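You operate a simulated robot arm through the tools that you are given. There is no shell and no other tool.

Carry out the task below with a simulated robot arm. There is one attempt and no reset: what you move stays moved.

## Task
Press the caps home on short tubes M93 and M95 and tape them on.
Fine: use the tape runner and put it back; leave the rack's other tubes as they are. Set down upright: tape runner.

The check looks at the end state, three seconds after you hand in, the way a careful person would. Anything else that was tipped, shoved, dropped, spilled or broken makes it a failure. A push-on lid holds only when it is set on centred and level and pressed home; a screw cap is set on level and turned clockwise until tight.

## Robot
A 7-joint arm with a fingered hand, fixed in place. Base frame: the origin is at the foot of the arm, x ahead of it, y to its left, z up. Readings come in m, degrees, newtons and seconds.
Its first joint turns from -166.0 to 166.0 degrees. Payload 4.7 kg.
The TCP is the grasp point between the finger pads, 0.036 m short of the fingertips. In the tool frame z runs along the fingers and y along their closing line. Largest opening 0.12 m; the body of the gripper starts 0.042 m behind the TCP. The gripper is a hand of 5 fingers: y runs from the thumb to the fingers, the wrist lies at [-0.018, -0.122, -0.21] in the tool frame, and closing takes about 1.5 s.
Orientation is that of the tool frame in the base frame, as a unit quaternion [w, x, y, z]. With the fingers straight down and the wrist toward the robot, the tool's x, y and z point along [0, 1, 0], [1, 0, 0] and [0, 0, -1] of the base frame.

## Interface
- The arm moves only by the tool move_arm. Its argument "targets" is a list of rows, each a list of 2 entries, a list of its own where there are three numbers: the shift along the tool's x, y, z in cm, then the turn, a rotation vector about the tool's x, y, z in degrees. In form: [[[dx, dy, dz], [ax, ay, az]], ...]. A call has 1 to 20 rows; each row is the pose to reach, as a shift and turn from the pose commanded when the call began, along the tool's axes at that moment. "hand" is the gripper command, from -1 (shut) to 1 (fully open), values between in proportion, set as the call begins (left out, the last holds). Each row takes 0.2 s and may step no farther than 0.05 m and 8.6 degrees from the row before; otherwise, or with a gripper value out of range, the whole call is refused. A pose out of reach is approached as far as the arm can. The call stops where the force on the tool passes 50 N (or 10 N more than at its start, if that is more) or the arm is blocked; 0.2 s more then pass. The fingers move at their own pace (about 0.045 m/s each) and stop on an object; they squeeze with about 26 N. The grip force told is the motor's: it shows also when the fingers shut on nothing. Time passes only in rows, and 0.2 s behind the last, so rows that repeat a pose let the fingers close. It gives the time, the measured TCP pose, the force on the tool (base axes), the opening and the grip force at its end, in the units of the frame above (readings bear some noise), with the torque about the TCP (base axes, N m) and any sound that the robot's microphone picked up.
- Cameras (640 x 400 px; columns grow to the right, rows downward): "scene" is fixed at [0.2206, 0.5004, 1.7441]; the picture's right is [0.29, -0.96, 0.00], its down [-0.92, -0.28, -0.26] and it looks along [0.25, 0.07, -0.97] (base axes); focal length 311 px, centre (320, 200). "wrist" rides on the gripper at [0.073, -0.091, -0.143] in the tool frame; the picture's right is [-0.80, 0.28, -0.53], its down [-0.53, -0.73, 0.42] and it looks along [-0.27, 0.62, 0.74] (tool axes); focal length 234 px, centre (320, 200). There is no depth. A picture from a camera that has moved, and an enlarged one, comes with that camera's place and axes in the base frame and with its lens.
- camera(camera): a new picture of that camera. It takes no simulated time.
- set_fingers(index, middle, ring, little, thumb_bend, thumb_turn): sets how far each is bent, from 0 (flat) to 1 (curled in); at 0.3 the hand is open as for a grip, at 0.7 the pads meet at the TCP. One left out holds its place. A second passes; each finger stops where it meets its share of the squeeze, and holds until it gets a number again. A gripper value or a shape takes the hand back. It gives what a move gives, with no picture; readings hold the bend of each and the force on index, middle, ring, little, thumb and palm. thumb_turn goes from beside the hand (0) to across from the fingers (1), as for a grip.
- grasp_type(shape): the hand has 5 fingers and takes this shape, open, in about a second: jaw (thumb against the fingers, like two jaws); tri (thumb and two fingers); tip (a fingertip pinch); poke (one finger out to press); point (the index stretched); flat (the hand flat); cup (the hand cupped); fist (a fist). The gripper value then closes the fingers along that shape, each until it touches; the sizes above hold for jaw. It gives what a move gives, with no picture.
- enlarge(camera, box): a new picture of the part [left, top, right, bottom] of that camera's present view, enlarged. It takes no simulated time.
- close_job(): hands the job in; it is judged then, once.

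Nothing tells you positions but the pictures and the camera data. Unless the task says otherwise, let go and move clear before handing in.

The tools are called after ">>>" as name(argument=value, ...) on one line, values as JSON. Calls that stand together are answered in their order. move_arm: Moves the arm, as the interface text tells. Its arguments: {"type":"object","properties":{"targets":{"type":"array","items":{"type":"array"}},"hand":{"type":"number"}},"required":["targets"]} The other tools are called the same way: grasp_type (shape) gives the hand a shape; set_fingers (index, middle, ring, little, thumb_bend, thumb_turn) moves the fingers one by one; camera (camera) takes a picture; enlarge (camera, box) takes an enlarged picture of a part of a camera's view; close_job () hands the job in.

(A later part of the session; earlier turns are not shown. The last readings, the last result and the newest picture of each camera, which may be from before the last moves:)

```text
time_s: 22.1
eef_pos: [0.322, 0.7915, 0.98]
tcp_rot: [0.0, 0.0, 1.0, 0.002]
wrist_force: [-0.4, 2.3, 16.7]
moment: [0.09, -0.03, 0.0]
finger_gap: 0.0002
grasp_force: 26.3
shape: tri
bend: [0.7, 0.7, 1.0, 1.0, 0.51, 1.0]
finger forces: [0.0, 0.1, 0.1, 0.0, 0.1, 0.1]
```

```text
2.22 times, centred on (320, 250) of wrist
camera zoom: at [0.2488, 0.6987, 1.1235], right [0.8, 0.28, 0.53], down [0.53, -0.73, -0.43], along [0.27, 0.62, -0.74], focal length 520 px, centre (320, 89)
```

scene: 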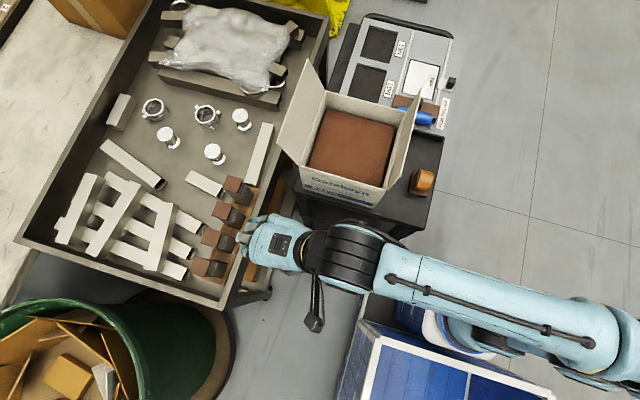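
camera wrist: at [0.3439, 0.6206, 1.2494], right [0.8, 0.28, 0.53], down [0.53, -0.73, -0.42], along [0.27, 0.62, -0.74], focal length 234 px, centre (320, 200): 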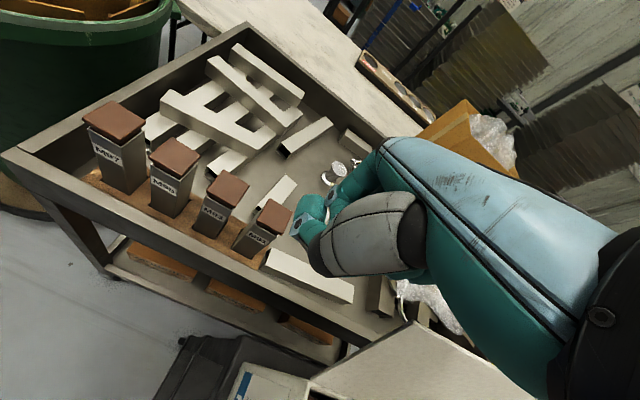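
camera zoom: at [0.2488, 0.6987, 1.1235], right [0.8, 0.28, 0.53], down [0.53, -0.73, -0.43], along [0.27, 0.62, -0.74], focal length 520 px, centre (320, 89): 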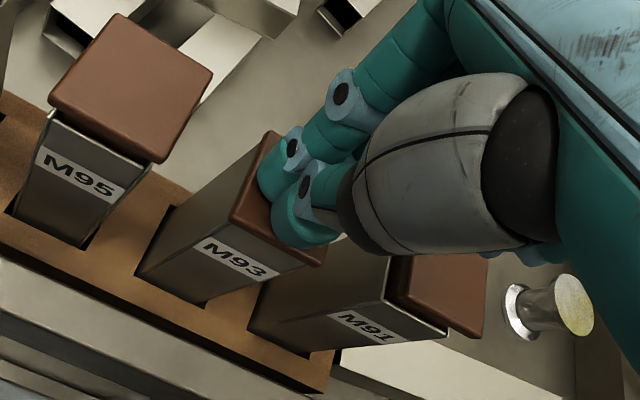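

The force now rises without motion, so the cap has bottomed. I'll push somewhat harder to be sure it is home.

>>> move_arm(targets=[[[0, 0, 0.1], [0, 0, 0]], [[0, 0, 0.2], [0, 0, 0]], [[0, 0, 0.3], [0, 0, 0]], [[0, 0, 0.4], [0, 0, 0]], [[0, 0, 0.5], [0, 0, 0]]])

>>> enlarge(camera="wrist", box=[230, 160, 410, 340])

```text
time_s: 23.3
eef_pos: [0.3209, 0.7903, 0.9786]
tcp_rot: [0.001, 0.0, 1.0, 0.005]
wrist_force: [0.6, 4.1, 48.1]
moment: [0.08, 0.01, 0.0]
finger_gap: 0.0002
grasp_force: 25.7
shape: tri
bend: [0.7, 0.7, 1.0, 1.0, 0.51, 1.0]
finger forces: [29.6, 0.0, 0.0, 0.0, 47.0, 0.0]
```

```text
2.22 times, centred on (320, 250) of wrist
camera zoom: at [0.2483, 0.6975, 1.1224], right [0.8, 0.27, 0.53], down [0.53, -0.73, -0.43], along [0.27, 0.63, -0.73], focal length 520 px, centre (320, 89)
```

zoom: 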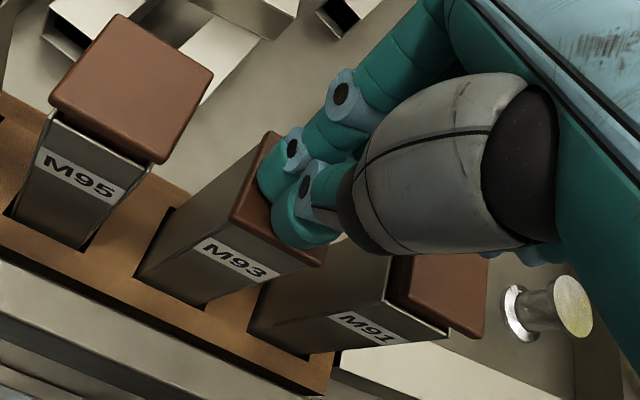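

M93's cap stopped hard at about 48 N, so it is home. I'll lift, check it, and move above M95.

>>> move_arm(targets=[[[0, 0, -1], [0, 0, 0]], [[0, 0, -3], [0, 0, 0]], [[0, 0, -6], [0, 0, 0]], [[3, 0, -6], [0, 0, 0]], [[6, 0, -6], [0, 0, 0]], [[7.2, 0.1, -6], [0, 0, 0]], [[7.2, 0.1, -4.5], [0, 0, 0]], [[7.2, 0.1, -3.5], [0, 0, 0]], [[7.2, 0.1, -3.5], [0, 0, 0]]])

>>> enlarge(camera="wrist", box=[230, 160, 410, 340])

>>> enlarge(camera="scene", box=[180, 165, 270, 285])

```text
time_s: 25.3
eef_pos: [0.2494, 0.7931, 1.0072]
tcp_rot: [0.0, 0.0, 1.0, -0.001]
wrist_force: [-0.3, 0.2, -0.8]
moment: [0.04, 0.01, 0.04]
finger_gap: 0.0001
grasp_force: 26.0
shape: tri
bend: [0.7, 0.7, 1.0, 1.0, 0.51, 1.0]
finger forces: [0.0, 0.0, 0.0, 0.0, 0.0, 0.0]
```

```text
2.22 times, centred on (320, 250) of wrist
camera zoom: at [0.178, 0.7007, 1.1521], right [0.8, 0.28, 0.53], down [0.53, -0.73, -0.42], along [0.27, 0.62, -0.74], focal length 520 px, centre (320, 89)
```

zoom: 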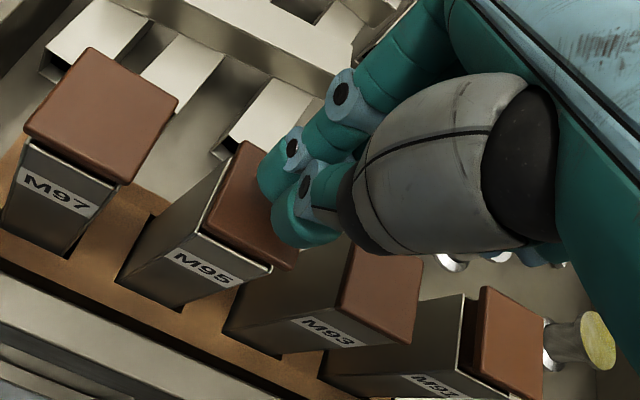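

```text
3.33 times, centred on (225, 225) of scene
camera zoom: at [0.2206, 0.5004, 1.7441], right [0.29, -0.96, 0.0], down [-0.92, -0.28, -0.26], along [0.25, 0.07, -0.97], focal length 1035 px, centre (637, 117)
```

zoom: 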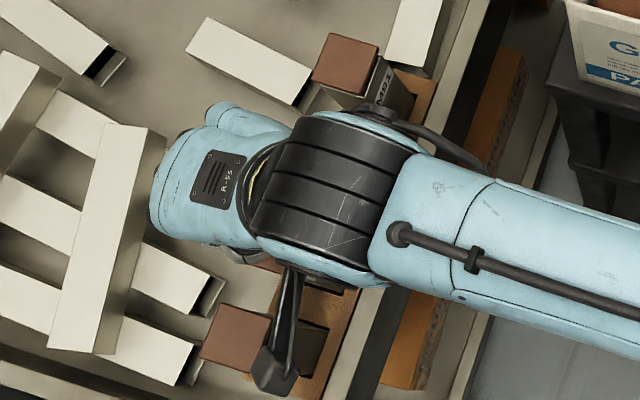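

M93 is flush now. I'll shift about 4 mm to centre on M95 and press it the same way.

>>> move_arm(targets=[[[0.4, -0.1, 0.4], [0, 0, 0]], [[0.4, -0.1, 0.8], [0, 0, 0]], [[0.4, -0.1, 1.2], [0, 0, 0]], [[0.4, -0.1, 1.4], [0, 0, 0]], [[0.4, -0.1, 1.6], [0, 0, 0]], [[0.4, -0.1, 1.8], [0, 0, 0]], [[0.4, -0.1, 2.0], [0, 0, 0]], [[0.4, -0.1, 2.1], [0, 0, 0]], [[0.4, -0.1, 2.2], [0, 0, 0]]])

>>> enlarge(camera="wrist", box=[230, 160, 410, 340])

```text
time_s: 27.3
eef_pos: [0.2454, 0.7907, 0.9872]
tcp_rot: [0.001, 0.001, 1.0, 0.001]
wrist_force: [1.4, 1.4, 12.5]
moment: [0.06, -0.18, 0.06]
finger_gap: 0.0
grasp_force: 26.7
shape: tri
bend: [0.7, 0.7, 1.0, 1.0, 0.51, 1.0]
finger forces: [0.0, 0.0, 0.0, 0.1, 0.0, 0.0]
```

```text
2.22 times, centred on (320, 250) of wrist
camera zoom: at [0.1731, 0.6989, 1.1304], right [0.8, 0.28, 0.53], down [0.53, -0.73, -0.43], along [0.27, 0.62, -0.74], focal length 520 px, centre (320, 89)
```

zoom: 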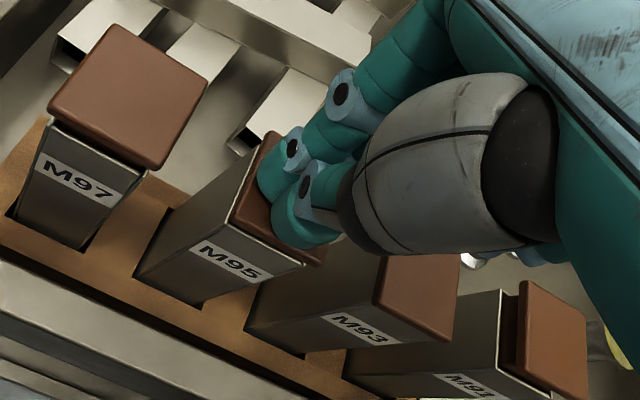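

Contact on M95 at 12.5 N. I continue down to seat it.

>>> move_arm(targets=[[[0, 0, 0.1], [0, 0, 0]], [[0, 0, 0.2], [0, 0, 0]], [[0, 0, 0.3], [0, 0, 0]], [[0, 0, 0.4], [0, 0, 0]], [[0, 0, 0.5], [0, 0, 0]], [[0, 0, 0.6], [0, 0, 0]]])

>>> enlarge(camera="wrist", box=[230, 160, 410, 340])

```text
time_s: 28.7
eef_pos: [0.2469, 0.7899, 0.9798]
tcp_rot: [0.0, 0.0, 1.0, 0.001]
wrist_force: [1.0, 2.0, 11.1]
moment: [0.08, -0.12, 0.01]
finger_gap: 0.0
grasp_force: 26.3
shape: tri
bend: [0.7, 0.7, 1.0, 1.0, 0.51, 1.0]
finger forces: [0.1, 0.1, 0.0, 0.0, 0.0, 0.0]
```

```text
2.22 times, centred on (320, 250) of wrist
camera zoom: at [0.1733, 0.6983, 1.1242], right [0.8, 0.28, 0.53], down [0.53, -0.73, -0.42], along [0.27, 0.62, -0.74], focal length 520 px, centre (320, 89)
```

zoom: 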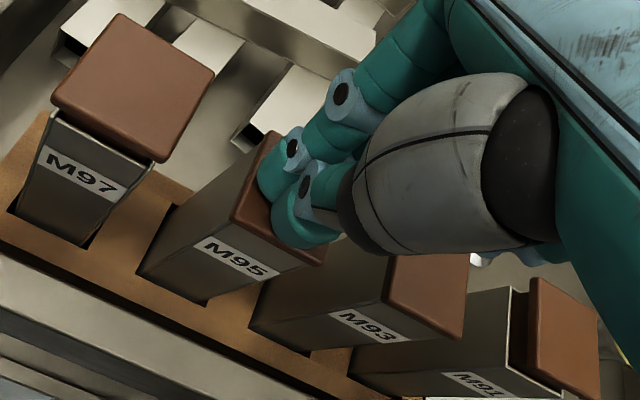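

>>> move_arm(targets=[[[0, 0, 0.1], [0, 0, 0]], [[0, 0, 0.2], [0, 0, 0]], [[0, 0, 0.3], [0, 0, 0]], [[0, 0, 0.4], [0, 0, 0]], [[0, 0, 0.5], [0, 0, 0]], [[0, 0, 0.6], [0, 0, 0]], [[0, 0, 0.7], [0, 0, 0]]])

>>> enlarge(camera="wrist", box=[230, 160, 410, 340])

```text
time_s: 30.3
eef_pos: [0.2452, 0.791, 0.979]
tcp_rot: [0.0, 0.001, 1.0, 0.005]
wrist_force: [3.5, 0.4, 46.6]
moment: [-0.11, -0.1, 0.01]
finger_gap: 0.0002
grasp_force: 25.8
shape: tri
bend: [0.7, 0.7, 1.0, 1.0, 0.52, 1.0]
finger forces: [0.1, 0.0, 0.0, 0.1, 53.4, 0.0]
```

```text
2.22 times, centred on (320, 250) of wrist
camera zoom: at [0.1727, 0.6976, 1.1225], right [0.8, 0.27, 0.53], down [0.53, -0.73, -0.43], along [0.27, 0.63, -0.73], focal length 520 px, centre (320, 89)
```

zoom: 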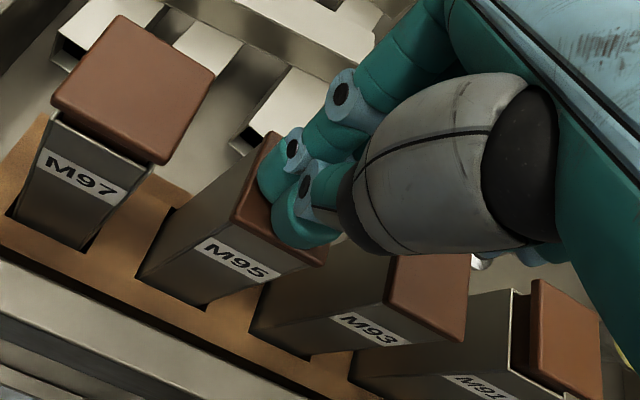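

M95 bottomed too (about 47 N at the same height). I'll lift and go to a viewing pose to check both caps and find a good place to apply the tape.

>>> move_arm(targets=[[[0, 0, -1], [0, 0, 0]], [[0, 0, -4], [0, 0, 0]], [[0, 0, -8], [0, 0, 0]], [[-3, -2, -10], [0, 0, 0]], [[-7, -4, -11], [0, 0, 0]], [[-11, -6, -12], [0, 0, 0]], [[-15, -7, -13], [0, 0, 0]], [[-15, -7, -13], [0, 0, 0]]])

>>> enlarge(camera="wrist", box=[150, 120, 310, 280])

>>> enlarge(camera="scene", box=[180, 165, 270, 285])

```text
time_s: 32.1
eef_pos: [0.394, 0.7198, 1.1035]
tcp_rot: [0.0, 0.001, 1.0, 0.001]
wrist_force: [-0.5, 1.0, -0.3]
moment: [0.02, 0.0, 0.01]
finger_gap: 0.0
grasp_force: 25.4
shape: tri
bend: [0.7, 0.7, 1.0, 1.0, 0.52, 1.0]
finger forces: [0.0, 0.1, 0.1, 0.0, 0.0, 0.0]
```

```text
2.50 times, centred on (230, 200) of wrist
camera zoom: at [0.322, 0.6289, 1.2476], right [0.8, 0.28, 0.52], down [0.53, -0.73, -0.42], along [0.27, 0.62, -0.74], focal length 585 px, centre (545, 200)
```

zoom: 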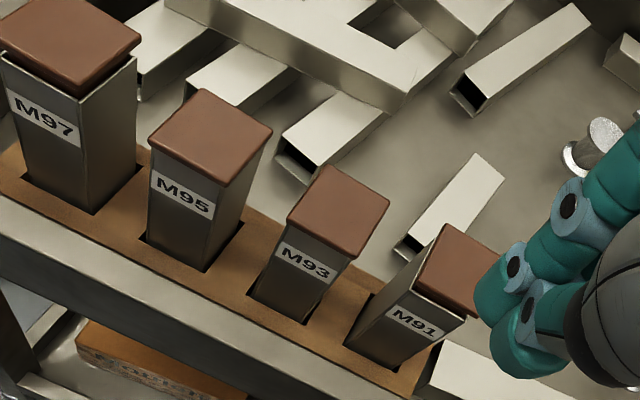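

```text
3.33 times, centred on (225, 225) of scene
camera zoom: at [0.2206, 0.5004, 1.7441], right [0.29, -0.96, 0.0], down [-0.92, -0.28, -0.26], along [0.25, 0.07, -0.97], focal length 1035 px, centre (637, 117)
```

zoom: 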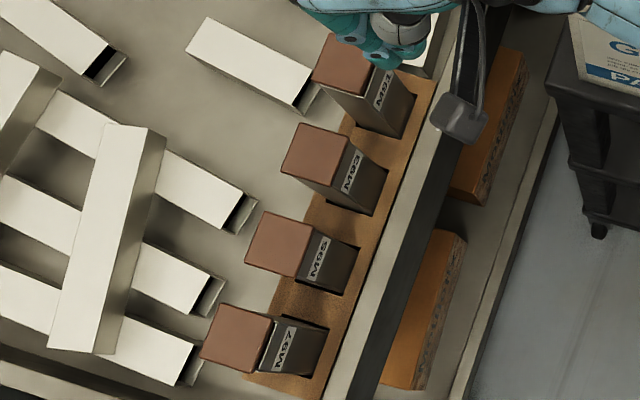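

Both caps now sit flush, with tops near z 0.951. Next I go back to the cart for a low-angle look at the tape runner before gripping it.

>>> move_arm(targets=[[[2.6, -3, -0.7], [0, 0, 7.5]], [[5.6, -6, -1.7], [0, 0, 15]], [[8.6, -9, -2.7], [0, 0, 22.5]], [[9.6, -13, -3.7], [0, 0, 30]], [[9.6, -17, -3.7], [0, 0, 37.5]], [[9.6, -21, -3.7], [0, 0, 45]], [[9.6, -25, -3.7], [0, 0, 52.5]], [[9.6, -29, -3.7], [0, 0, 60]], [[9.6, -33, -3.7], [0, 0, 67.5]], [[9.6, -37, -3.7], [0, 0, 75]], [[9.6, -41, -3.7], [0, 0, 82.5]], [[9.6, -44, -3.7], [0, 0, 90]], [[5.6, -45.3, -1.7], [0, 0, 90]], [[1.6, -45.3, 0.3], [0, 0, 90]]])

>>> move_arm(targets=[[[0, 1, 3], [-7.5, 0, 0]], [[0, 2, 6], [-15, 0, 0]], [[0, 3, 10], [-22.5, 0, 0]], [[0, 4, 14], [-30, 0, 0]], [[0, 4, 18], [-30, 0, 0]], [[0, 4, 18], [-30, 0, 0]]])

>>> camera(camera="wrist")

>>> enlarge(camera="wrist", box=[220, 140, 360, 270])

```text
time_s: 35.1
eef_pos: [0.3763, 0.2664, 1.1005]
tcp_rot: [0.0, 0.707, 0.707, -0.001]
wrist_force: [-0.6, -0.3, 0.8]
moment: [0.0, -0.01, 0.01]
finger_gap: 0.0004
grasp_force: 26.0
shape: tri
bend: [0.7, 0.7, 1.0, 1.0, 0.52, 1.0]
finger forces: [0.1, 0.0, 0.1, 0.0, 0.0, 0.0]
```

```text
time_s: 36.5
eef_pos: [0.4186, 0.2688, 0.9192]
tcp_rot: [0.184, 0.684, 0.682, 0.183]
wrist_force: [-0.2, 0.3, 0.1]
moment: [0.01, 0.0, -0.04]
finger_gap: 0.0001
grasp_force: 25.9
shape: tri
bend: [0.7, 0.7, 1.0, 1.0, 0.52, 1.0]
finger forces: [0.0, 0.0, 0.1, 0.0, 0.0, 0.0]
```

```text
taken
camera wrist: at [0.2682, 0.3396, 0.9985], right [-0.02, -0.8, 0.59], down [-0.42, -0.53, -0.73], along [0.91, -0.27, -0.33], focal length 234 px, centre (320, 200)
```

wrist: 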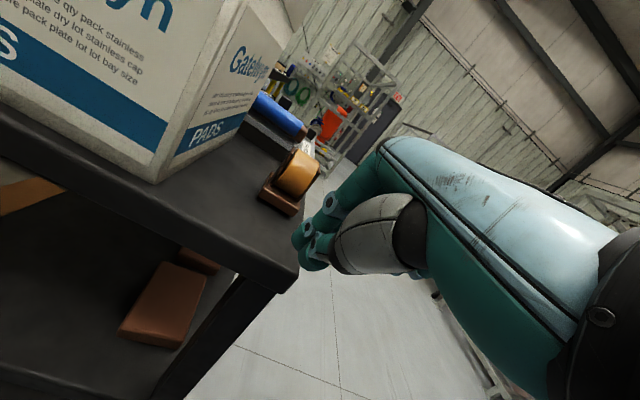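

```text
3.08 times, centred on (290, 205) of wrist
camera zoom: at [0.2682, 0.3396, 0.9985], right [-0.02, -0.8, 0.59], down [-0.42, -0.53, -0.73], along [0.91, -0.27, -0.33], focal length 720 px, centre (412, 185)
```

zoom: 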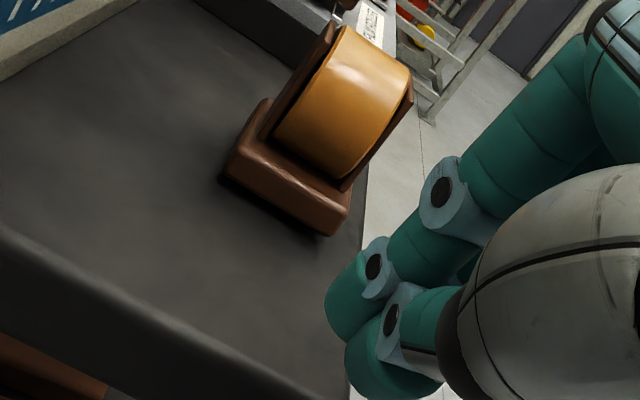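

The runner has a thick base with a roll between two cheeks, and the front of the roll is exposed above the base. I'll go round to the cart's right side and look along the roll axis to see its profile.

>>> move_arm(targets=[[[0, 1.4, -4.4], [7.5, 0, 0]], [[0, 2.8, -8.8], [15, 0, 0]], [[0, 4.2, -13.2], [22.5, 0, 0]], [[0, 5.5, -17.6], [30, 0, 0]]])

>>> move_arm(targets=[[[-3.2, 2, 0], [0, 0, -7.5]], [[-6.7, 4, 0], [0, 0, -15]], [[-9.7, 7, 0], [0, 0, -22.5]], [[-11.7, 10, 0], [0, 0, -30]], [[-12.7, 13, 0], [0, 0, -37.5]], [[-13.2, 16, 0], [0, 0, -45]], [[-13.2, 19, 0], [0, 0, -52.5]], [[-13.2, 22, 0], [0, 0, -60]], [[-13.2, 24, 0], [0, 0, -67.5]], [[-13.2, 25.7, 0], [0, 0, -75]], [[-13.2, 25.7, 0], [0, 0, -82.5]], [[-13.2, 25.7, 0], [0, 0, -90]]])

>>> move_arm(targets=[[[0, 0.5, 4], [-7.5, 0, 0]], [[0, 1, 8], [-15, 0, 0]], [[0, 2, 12], [-22.5, 0, 0]], [[0, 2.5, 16], [-30, 0, 0]], [[0, 3, 19.5], [-30, 0, 0]], [[0, 3, 22.4], [-30, 0, 0]], [[0, 3, 22.4], [-30, 0, 0]]])

>>> camera(camera="wrist")

>>> enlarge(camera="wrist", box=[210, 130, 350, 280])

```text
time_s: 37.5
eef_pos: [0.379, 0.2659, 1.1011]
tcp_rot: [0.001, 0.707, 0.707, 0.0]
wrist_force: [0.9, 0.7, 0.4]
moment: [-0.04, 0.02, 0.01]
finger_gap: 0.0001
grasp_force: 27.0
shape: tri
bend: [0.7, 0.7, 1.0, 1.0, 0.52, 1.0]
finger forces: [0.1, 0.0, 0.1, 0.0, 0.0, 0.1]
```

```text
time_s: 40.1
eef_pos: [0.6349, 0.1354, 1.0995]
tcp_rot: [0.001, -0.002, 1.0, 0.0]
wrist_force: [-0.3, -0.2, 0.0]
moment: [0.02, -0.03, -0.01]
finger_gap: 0.0
grasp_force: 26.1
shape: tri
bend: [0.7, 0.7, 1.0, 1.0, 0.52, 1.0]
finger forces: [0.0, 0.1, 0.0, 0.0, 0.0, 0.0]
```

```text
time_s: 41.7
eef_pos: [0.6348, 0.165, 0.8743]
tcp_rot: [0.001, 0.0, 0.966, 0.258]
wrist_force: [-1.5, -0.1, -0.2]
moment: [0.01, -0.05, -0.02]
finger_gap: 0.0001
grasp_force: 25.6
shape: tri
bend: [0.7, 0.7, 1.0, 1.0, 0.52, 1.0]
finger forces: [0.0, 0.0, 0.1, 0.0, 0.0, 0.1]
```

```text
taken
camera wrist: at [0.563, 0.0135, 0.955], right [0.8, -0.02, 0.59], down [0.53, -0.42, -0.73], along [0.27, 0.91, -0.33], focal length 234 px, centre (320, 200)
```

wrist: 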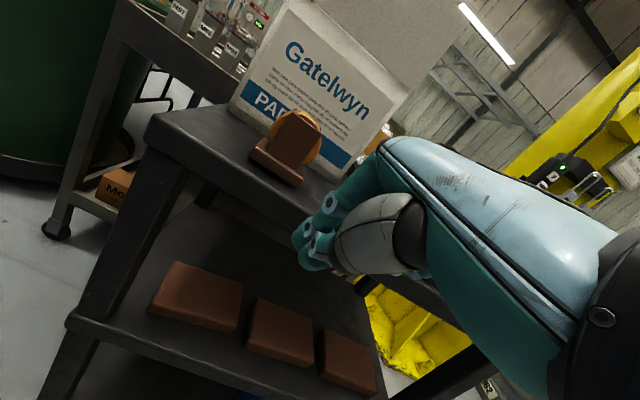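

```text
2.67 times, centred on (280, 205) of wrist
camera zoom: at [0.563, 0.0135, 0.955], right [0.8, -0.02, 0.59], down [0.53, -0.42, -0.73], along [0.27, 0.91, -0.33], focal length 624 px, centre (427, 187)
```

zoom: 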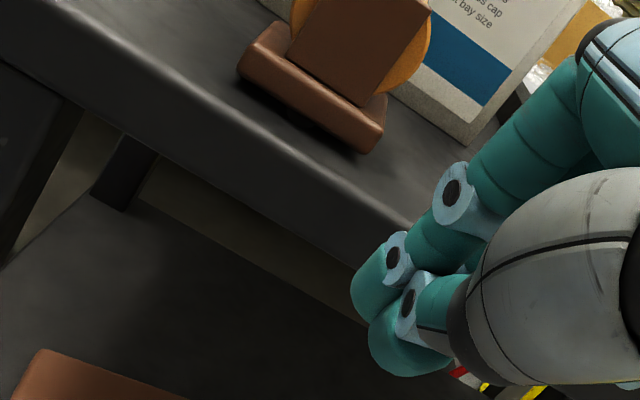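

>>> enlarge(camera="wrist", box=[235, 95, 345, 195])

```text
4.00 times, centred on (290, 145) of wrist
camera zoom: at [0.563, 0.0135, 0.955], right [0.8, -0.02, 0.59], down [0.53, -0.42, -0.73], along [0.27, 0.91, -0.33], focal length 937 px, centre (440, 420)
```

zoom: 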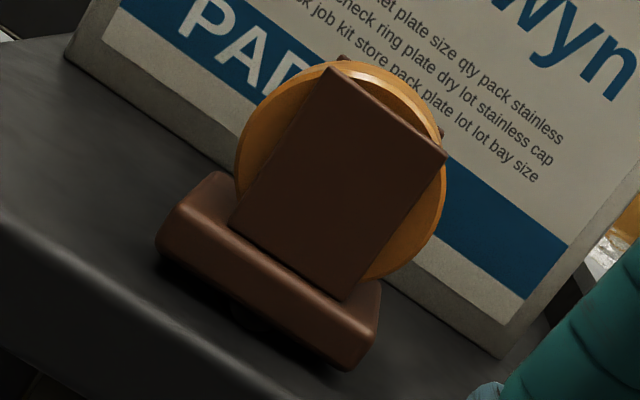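

This side view shows the roll (about 58 mm across) standing proud of the cheeks at top, front and back, on a base about 60 mm square; I place the roll centre near (0.577, 0.294, 0.901) with the cart top at z 0.857. The tray is also visible from this low camera, so I'll use it to check the height of the tray rim.

>>> enlarge(camera="wrist", box=[120, 0, 300, 100])

>>> enlarge(camera="wrist", box=[150, 0, 250, 60])

```text
3.56 times, centred on (210, 50) of wrist
camera zoom: at [0.563, 0.0135, 0.955], right [0.8, -0.02, 0.59], down [0.53, -0.42, -0.73], along [0.27, 0.91, -0.33], focal length 833 px, centre (711, 733)
```

zoom: 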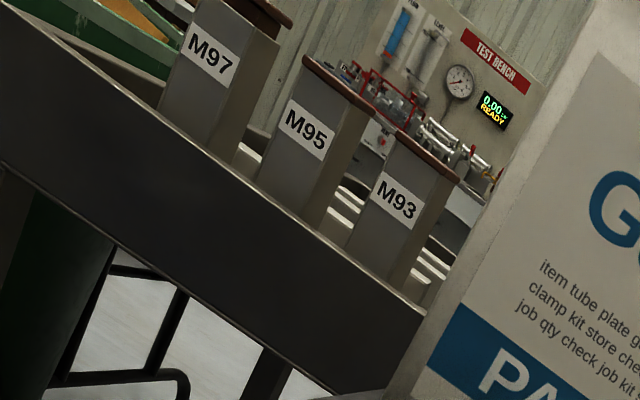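

```text
6.40 times, centred on (200, 30) of wrist
camera zoom: at [0.563, 0.0135, 0.955], right [0.8, -0.02, 0.59], down [0.53, -0.42, -0.73], along [0.27, 0.91, -0.33], focal length 1499 px, centre (1088, 1288)
```

zoom: 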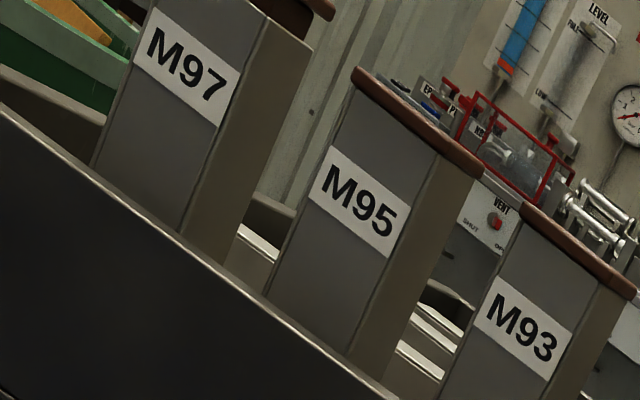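

The tray rim is about 85 mm below the cap tops, so a runner held in front of the tubes will have room, and both caps look level and flush. Now I raise, open to a moderate jaw and move above the runner to grip its cheeks.

>>> move_arm(targets=[[[0, 2, -4.5], [0, 0, 0]], [[0, 3.5, -9], [7.5, 0, 0]], [[0, 5, -13], [15, 0, 0]], [[0, 7, -17], [22.5, 0, 0]], [[0, 8.6, -20.9], [30, 0, 0]], [[0, 8.6, -20.9], [30, 0, 0]]])

>>> grasp_type(shape="jaw")

>>> move_arm(targets=[[[1.6, 4, 0], [0, 0, 0]], [[3.2, 8, 0], [0, 0, 0]], [[4.8, 12, 0], [0, 0, 0]], [[6.1, 15.9, 0], [0, 0, 0]], [[6.1, 15.9, 3.5], [0, 0, 0]], [[6.1, 15.9, 7], [0, 0, 0]], [[6.1, 15.9, 7], [0, 0, 0]]], hand=0.42)

>>> camera(camera="wrist")

>>> enlarge(camera="scene", box=[350, 100, 490, 240])

```text
time_s: 43.1
eef_pos: [0.6351, 0.1338, 1.1003]
tcp_rot: [-0.001, 0.001, 1.0, -0.001]
wrist_force: [0.0, -0.1, 0.0]
moment: [-0.01, 0.01, -0.02]
finger_gap: 0.0
grasp_force: 26.2
shape: tri
bend: [0.7, 0.7, 1.0, 1.0, 0.52, 1.0]
finger forces: [0.0, 0.1, 0.0, 0.0, 0.0, 0.1]
```

```text
time_s: 44.0
eef_pos: [0.6348, 0.1345, 1.1013]
tcp_rot: [0.0, 0.0, 1.0, 0.0]
wrist_force: [-0.5, -0.5, -0.9]
moment: [-0.02, -0.03, -0.03]
finger_gap: 0.1194
grasp_force: 0.0
shape: jaw
bend: [0.3, 0.3, 0.3, 0.3, 0.3, 0.98]
finger forces: [0.0, 0.1, 0.0, 0.0, 0.1, 0.0]
```

```text
time_s: 45.6
eef_pos: [0.5739, 0.2936, 1.0301]
tcp_rot: [0.0, 0.001, 1.0, 0.0]
wrist_force: [0.7, -0.1, -0.3]
moment: [-0.01, 0.02, 0.0]
finger_gap: 0.0854
grasp_force: 0.1
shape: jaw
bend: [0.27, 0.37, 0.34, 0.34, 0.59, 0.99]
finger forces: [0.0, 0.0, 0.0, 0.1, 0.1, 0.0]
```

```text
taken
camera wrist: at [0.5026, 0.202, 1.174], right [0.8, 0.28, 0.53], down [0.53, -0.73, -0.42], along [0.27, 0.62, -0.74], focal length 234 px, centre (320, 200)
```

wrist: 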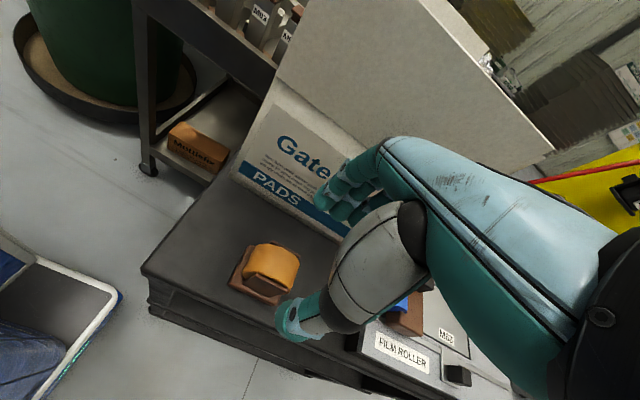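

```text
2.86 times, centred on (420, 170) of scene
camera zoom: at [0.2206, 0.5004, 1.7441], right [0.29, -0.96, 0.0], down [-0.92, -0.28, -0.26], along [0.25, 0.07, -0.97], focal length 887 px, centre (34, 286)
```

zoom: 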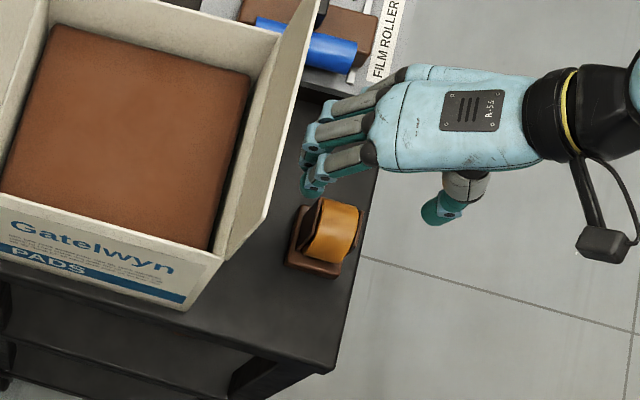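

The projected runner position matches this view (roll centre near (0.577, 0.294, 0.901)). I'll descend part of the way and check that the fingers straddle it.

>>> move_arm(targets=[[[0, 0, 3], [0, 0, 0]], [[0, 0, 6], [0, 0, 0]], [[0, 0, 8], [0, 0, 0]], [[0, 0, 8], [0, 0, 0]]])

>>> enlarge(camera="wrist", box=[230, 150, 410, 340])

>>> enlarge(camera="scene", box=[370, 120, 480, 230])

```text
time_s: 46.6
eef_pos: [0.5752, 0.2957, 0.9493]
tcp_rot: [0.001, 0.001, 1.0, -0.001]
wrist_force: [0.4, 0.3, -0.1]
moment: [-0.03, 0.01, 0.0]
finger_gap: 0.0854
grasp_force: 0.1
shape: jaw
bend: [0.27, 0.37, 0.34, 0.34, 0.59, 0.99]
finger forces: [0.0, 0.1, 0.0, 0.1, 0.0, 0.0]
```

```text
2.11 times, centred on (320, 245) of wrist
camera zoom: at [0.5026, 0.2038, 1.0937], right [0.8, 0.28, 0.53], down [0.53, -0.73, -0.42], along [0.27, 0.62, -0.74], focal length 493 px, centre (320, 105)
```

zoom: 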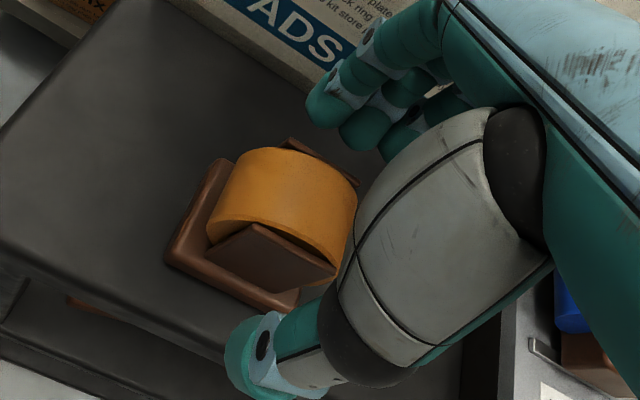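

```text
3.64 times, centred on (425, 175) of scene
camera zoom: at [0.2206, 0.5004, 1.7441], right [0.29, -0.96, 0.0], down [-0.92, -0.28, -0.26], along [0.25, 0.07, -0.97], focal length 1129 px, centre (-62, 291)
```

zoom: 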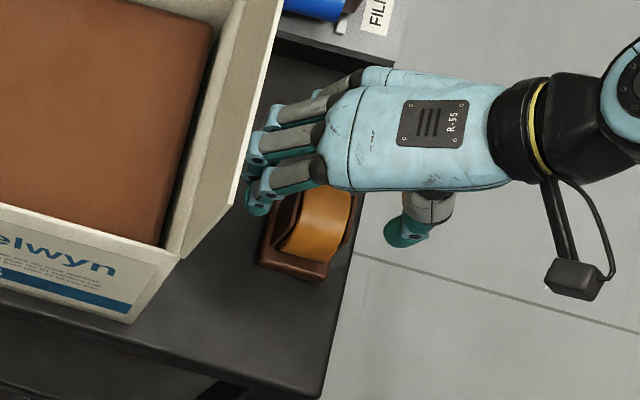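

The thumb and fingers straddle the cheeks with room on both sides. I'll descend to TCP z ≈ 0.914 and close.

>>> move_arm(targets=[[[0, 0, 1.2], [0, 0, 0]], [[0, 0, 2.4], [0, 0, 0]], [[0, 0, 3.6], [0, 0, 0]], [[0, 0, 3.6], [0, 0, 0]]])

>>> enlarge(camera="wrist", box=[230, 150, 410, 340])

>>> enlarge(camera="scene", box=[370, 120, 480, 230])

```text
time_s: 47.6
eef_pos: [0.5755, 0.2947, 0.9149]
tcp_rot: [0.0, 0.001, 1.0, 0.0]
wrist_force: [-0.6, -0.6, -0.2]
moment: [0.01, -0.02, 0.01]
finger_gap: 0.0856
grasp_force: 0.0
shape: jaw
bend: [0.27, 0.37, 0.34, 0.34, 0.59, 0.99]
finger forces: [0.0, 0.0, 0.0, 0.0, 0.0, 0.1]
```

```text
2.11 times, centred on (320, 245) of wrist
camera zoom: at [0.5025, 0.2025, 1.0584], right [0.8, 0.28, 0.53], down [0.53, -0.73, -0.42], along [0.27, 0.62, -0.74], focal length 493 px, centre (320, 105)
```

zoom: 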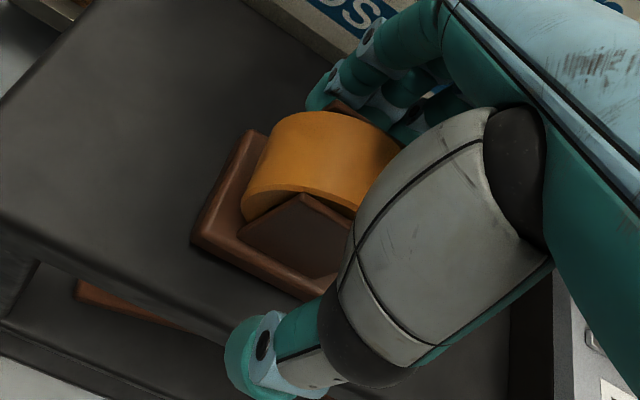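

```text
3.64 times, centred on (425, 175) of scene
camera zoom: at [0.2206, 0.5004, 1.7441], right [0.29, -0.96, 0.0], down [-0.92, -0.28, -0.26], along [0.25, 0.07, -0.97], focal length 1129 px, centre (-62, 291)
```

zoom: 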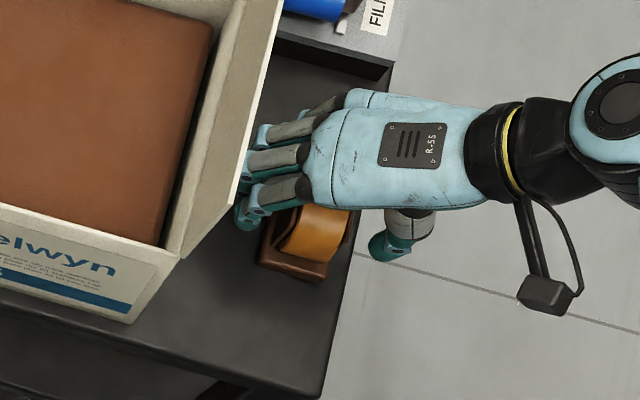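

The fingers are beside the cheeks with no contact forces. I close the jaw now.

>>> move_arm(targets=[[[0, 0, 0], [0, 0, 0]], [[0, 0, 0], [0, 0, 0]], [[0, 0, 0], [0, 0, 0]], [[0, 0, 0], [0, 0, 0]], [[0, 0, 0], [0, 0, 0]], [[0, 0, 0], [0, 0, 0]], [[0, 0, 0], [0, 0, 0]], [[0, 0, 0], [0, 0, 0]]], hand=-1)

>>> enlarge(camera="wrist", box=[230, 150, 410, 340])

>>> enlarge(camera="scene", box=[370, 120, 480, 230])

```text
time_s: 49.4
eef_pos: [0.5749, 0.2949, 0.9148]
tcp_rot: [0.0, -0.001, 1.0, 0.0]
wrist_force: [0.2, 0.2, -0.7]
moment: [0.0, -0.03, 0.0]
finger_gap: 0.041
grasp_force: 25.8
shape: jaw
bend: [0.74, 0.51, 0.55, 0.51, 0.74, 1.0]
finger forces: [13.9, 7.8, 0.3, 0.0, 22.2, 0.0]
```

```text
2.11 times, centred on (320, 245) of wrist
camera zoom: at [0.5025, 0.2025, 1.0585], right [0.8, 0.28, 0.53], down [0.53, -0.73, -0.42], along [0.27, 0.62, -0.74], focal length 493 px, centre (320, 105)
```

zoom: 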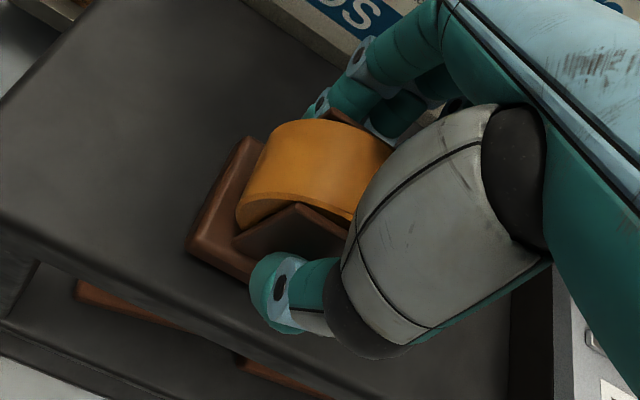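

```text
3.64 times, centred on (425, 175) of scene
camera zoom: at [0.2206, 0.5004, 1.7441], right [0.29, -0.96, 0.0], down [-0.92, -0.28, -0.26], along [0.25, 0.07, -0.97], focal length 1129 px, centre (-62, 291)
```

zoom: 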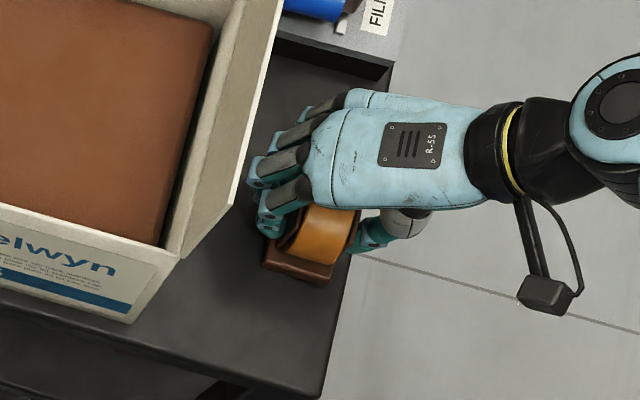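

The grip is firm on the cheeks (about 26 N, gap 41 mm). I lift a little to check that it holds.

>>> move_arm(targets=[[[0, 0, -0.5], [0, 0, 0]], [[0, 0, -1.5], [0, 0, 0]], [[0, 0, -3], [0, 0, 0]], [[0, 0, -5], [0, 0, 0]], [[0, 0, -5], [0, 0, 0]]])

>>> enlarge(camera="wrist", box=[210, 150, 410, 340])

>>> enlarge(camera="scene", box=[370, 120, 480, 230])

```text
time_s: 50.6
eef_pos: [0.5738, 0.2942, 0.964]
tcp_rot: [0.0, 0.0, 1.0, 0.0]
wrist_force: [-0.4, 0.0, -2.0]
moment: [-0.02, -0.03, -0.01]
finger_gap: 0.0408
grasp_force: 25.7
shape: jaw
bend: [0.74, 0.51, 0.55, 0.51, 0.74, 1.0]
finger forces: [13.9, 7.9, 0.3, 0.0, 22.0, 0.1]
```

```text
2.11 times, centred on (310, 245) of wrist
camera zoom: at [0.5012, 0.2027, 1.1085], right [0.8, 0.28, 0.53], down [0.53, -0.73, -0.42], along [0.27, 0.62, -0.74], focal length 493 px, centre (341, 105)
```

zoom: 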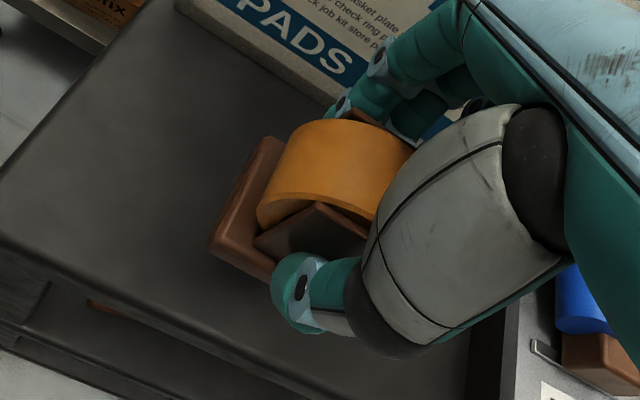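

```text
3.64 times, centred on (425, 175) of scene
camera zoom: at [0.2206, 0.5004, 1.7441], right [0.29, -0.96, 0.0], down [-0.92, -0.28, -0.26], along [0.25, 0.07, -0.97], focal length 1129 px, centre (-62, 291)
```

zoom: 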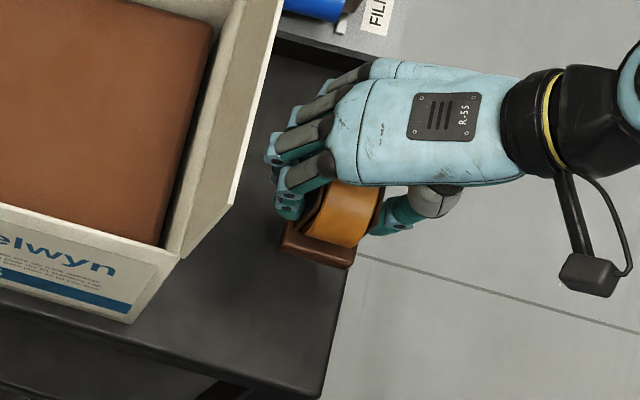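

The runner is held and lifts cleanly (about 2 N of weight). I'll carry it clear of the box and around to the front of the tubes, turning the hand to the default orientation on the way.

>>> move_arm(targets=[[[0, -0.4, -3.6], [0, 0, 0]], [[1.1, -0.9, -8.1], [0, 0, 0]], [[3.1, -1.4, -12.1], [0, 0, 0]], [[6.1, -1.9, -14.6], [0, 0, 0]], [[10.1, -2.4, -15.6], [0, 0, 0]], [[14.1, -2.4, -15.6], [0, 0, 0]], [[18.1, -2.4, -15.6], [0, 0, 0]], [[22.1, -2.4, -15.6], [0, 0, 0]], [[25.6, -2.4, -15.6], [0, 0, 0]], [[27.6, -1.4, -15.6], [0, 0, 0]]])

>>> move_arm(targets=[[[0, 2.8, 0], [0, 0, 7.5]], [[0, 5.6, 0], [0, 0, 15]], [[0, 8.4, 0], [0, 0, 22.5]], [[0, 11.2, 0], [0, 0, 30]], [[0, 14, 0], [0, 0, 37.5]], [[0, 16.8, 0], [0, 0, 45]], [[0, 19.6, 0], [0, 0, 52.5]], [[0, 22.4, 0], [0, 0, 60]], [[0, 25.2, 0], [0, 0, 67.5]], [[0, 28, 0], [0, 0, 75]], [[0, 31, 0], [0, 0, 82.5]], [[0, 34, 0], [0, 0, 90]], [[0, 34, 0], [0, 0, 90]]])

>>> camera(camera="wrist")

>>> camera(camera="scene")

```text
time_s: 52.8
eef_pos: [0.2979, 0.2825, 1.1206]
tcp_rot: [0.0, 0.0, 1.0, 0.0]
wrist_force: [-0.5, -0.5, -2.4]
moment: [0.06, 0.02, 0.03]
finger_gap: 0.0409
grasp_force: 26.0
shape: jaw
bend: [0.74, 0.51, 0.55, 0.51, 0.74, 1.0]
finger forces: [13.9, 8.0, 0.3, 0.0, 22.2, 0.0]
```

```text
time_s: 55.6
eef_pos: [0.3016, 0.621, 1.1191]
tcp_rot: [0.0, 0.708, 0.706, 0.0]
wrist_force: [0.4, 0.7, -2.4]
moment: [0.01, 0.01, -0.02]
finger_gap: 0.0405
grasp_force: 25.8
shape: jaw
bend: [0.74, 0.51, 0.55, 0.51, 0.74, 1.0]
finger forces: [14.1, 8.0, 0.3, 0.0, 22.1, 0.0]
```

```text
taken
camera wrist: at [0.2095, 0.6936, 1.2629], right [0.28, -0.8, 0.53], down [-0.73, -0.53, -0.42], along [0.62, -0.27, -0.74], focal length 234 px, centre (320, 200)
```

wrist: 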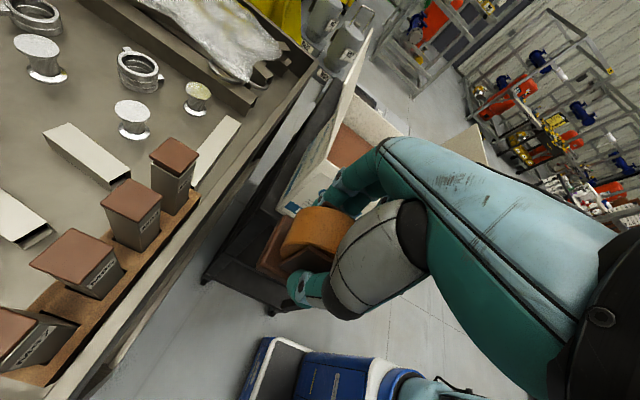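

```text
taken
```

scene: 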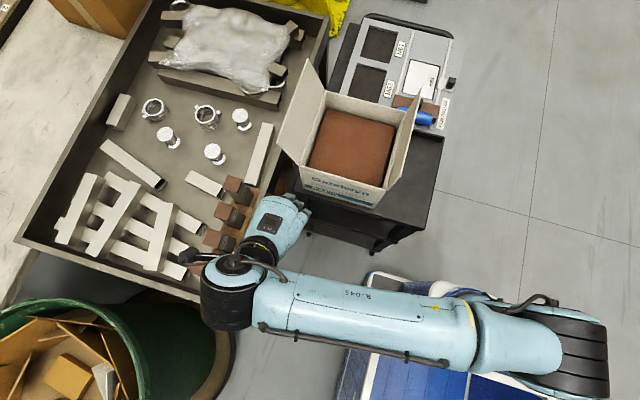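

The runner is held with the bulge of its roll facing the tubes. I'll zoom in to check the grip geometry before approaching.

>>> enlarge(camera="wrist", box=[230, 150, 410, 340])

>>> enlarge(camera="scene", box=[180, 160, 320, 300])

```text
2.11 times, centred on (320, 245) of wrist
camera zoom: at [0.2095, 0.6936, 1.2629], right [0.28, -0.8, 0.53], down [-0.73, -0.53, -0.42], along [0.62, -0.27, -0.74], focal length 493 px, centre (320, 105)
```

zoom: 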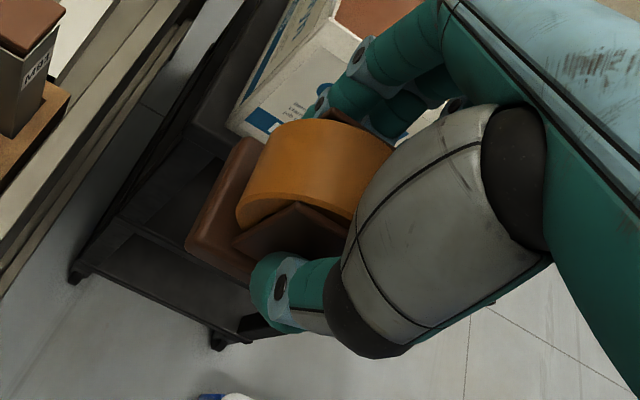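

```text
2.86 times, centred on (250, 230) of scene
camera zoom: at [0.2206, 0.5004, 1.7441], right [0.29, -0.96, 0.0], down [-0.92, -0.28, -0.26], along [0.25, 0.07, -0.97], focal length 887 px, centre (520, 114)
```

zoom: 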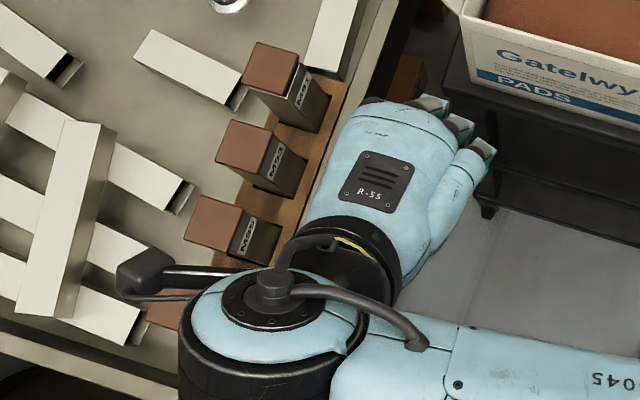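

The runner sits in the hand as computed. I'll tilt 12° so the roll bulge leads its base, then lower it in front of M93 at a standoff.

>>> move_arm(targets=[[[1, 0.5, 2], [0, -6, 0]], [[2.5, 1.2, 5], [0, -12, 0]], [[4, 1.85, 9], [0, -12, 0]], [[5.5, 2.25, 13], [0, -12, 0]], [[6.5, 2.25, 15.5], [0, -12, 0]], [[7, 2.25, 16.8], [0, -12, 0]], [[7, 2.25, 16.8], [0, -12, 0]]])

>>> camera(camera="wrist")

>>> enlarge(camera="scene", box=[180, 160, 320, 300])

```text
time_s: 57.2
eef_pos: [0.3203, 0.6931, 0.951]
tcp_rot: [0.074, 0.704, 0.702, -0.074]
wrist_force: [-0.2, -0.1, -2.3]
moment: [-0.03, 0.0, -0.02]
finger_gap: 0.0412
grasp_force: 26.4
shape: jaw
bend: [0.74, 0.51, 0.55, 0.51, 0.74, 1.0]
finger forces: [14.1, 8.0, 0.3, 0.0, 22.2, 0.0]
```

```text
taken
camera wrist: at [0.2296, 0.7937, 1.0769], right [0.28, -0.68, 0.68], down [-0.73, -0.61, -0.3], along [0.62, -0.41, -0.67], focal length 234 px, centre (320, 200)
```

wrist: 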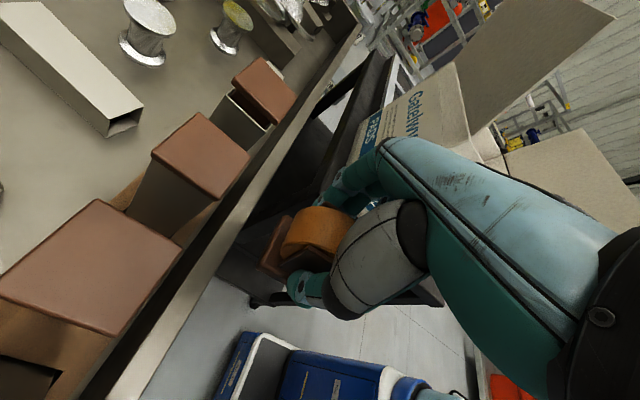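

```text
2.86 times, centred on (250, 230) of scene
camera zoom: at [0.2206, 0.5004, 1.7441], right [0.29, -0.96, 0.0], down [-0.92, -0.28, -0.26], along [0.25, 0.07, -0.97], focal length 887 px, centre (520, 114)
```

zoom: 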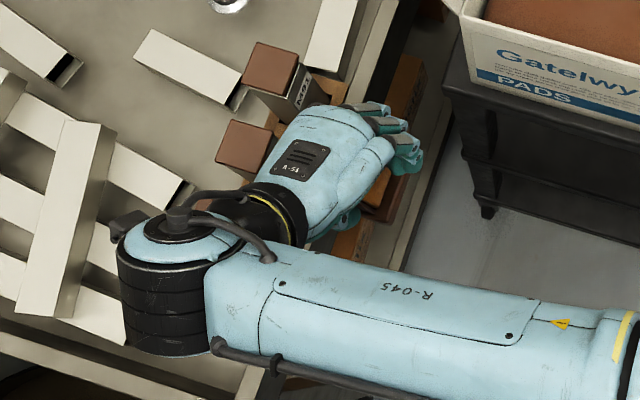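

The standoff pose is good, but the caps look slightly displaced from my estimate in this view. I'll zoom in to refine the cap and roll positions before making contact.

>>> enlarge(camera="wrist", box=[100, 80, 360, 320])

>>> enlarge(camera="wrist", box=[0, 80, 260, 400])

```text
1.67 times, centred on (230, 200) of wrist
camera zoom: at [0.2296, 0.7937, 1.0769], right [0.28, -0.68, 0.68], down [-0.73, -0.61, -0.3], along [0.62, -0.41, -0.67], focal length 390 px, centre (470, 200)
```

zoom: 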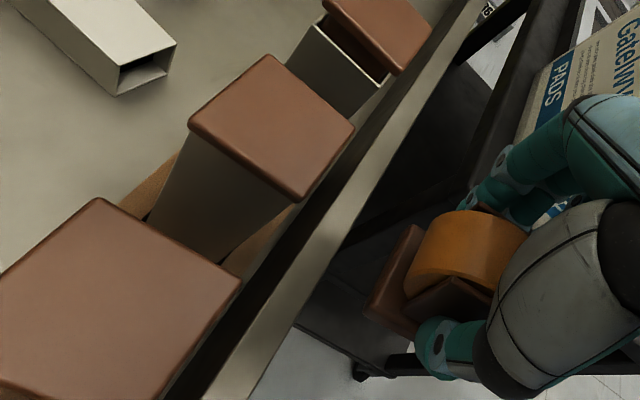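

```text
1.25 times, centred on (130, 240) of wrist
camera zoom: at [0.2296, 0.7937, 1.0769], right [0.28, -0.68, 0.68], down [-0.73, -0.61, -0.3], along [0.62, -0.41, -0.67], focal length 293 px, centre (558, 150)
```

zoom: 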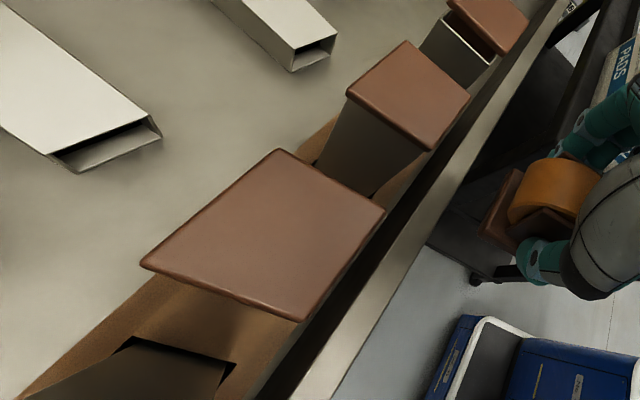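

In this closer view the caps appear at y ≈ 0.795, so the front faces are near y 0.773. I'll approach M93's front face slowly and use force to find contact, then run the roll downward across the seam so it never pries the cap up.

>>> move_arm(targets=[[[1, 0, -0.2], [0, 0, 0]], [[2, 0, -0.42], [0, 0, 0]], [[3, 0, -0.63], [0, 0, 0]], [[3.9, 0, -0.83], [0, 0, 0]], [[3.9, 0, -0.83], [0, 0, 0]]])

>>> camera(camera="wrist")

>>> enlarge(camera="wrist", box=[200, 130, 360, 310])

```text
time_s: 58.4
eef_pos: [0.3219, 0.7305, 0.9501]
tcp_rot: [0.073, 0.704, 0.702, -0.074]
wrist_force: [-0.1, -0.1, -2.5]
moment: [-0.02, 0.0, 0.04]
finger_gap: 0.041
grasp_force: 25.9
shape: jaw
bend: [0.74, 0.51, 0.55, 0.51, 0.74, 1.0]
finger forces: [14.0, 7.9, 0.3, 0.0, 22.2, 0.0]
```

```text
taken
camera wrist: at [0.2311, 0.8316, 1.0769], right [0.28, -0.68, 0.68], down [-0.73, -0.61, -0.3], along [0.62, -0.41, -0.67], focal length 234 px, centre (320, 200)
```

wrist: 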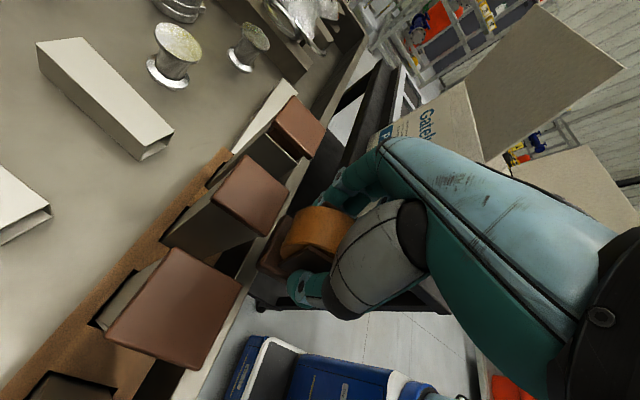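

```text
2.22 times, centred on (280, 220) of wrist
camera zoom: at [0.2311, 0.8316, 1.0769], right [0.28, -0.68, 0.68], down [-0.73, -0.61, -0.3], along [0.62, -0.41, -0.67], focal length 520 px, centre (409, 156)
```

zoom: 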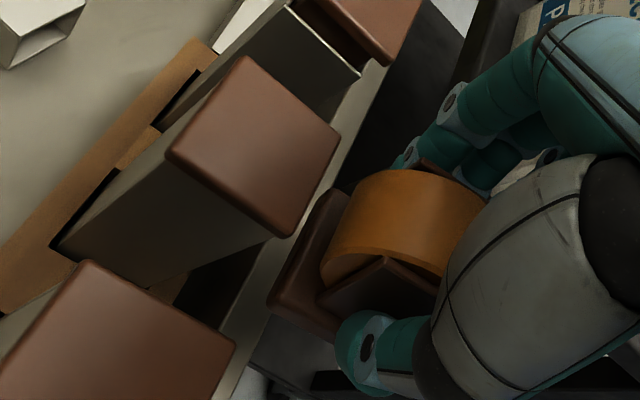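

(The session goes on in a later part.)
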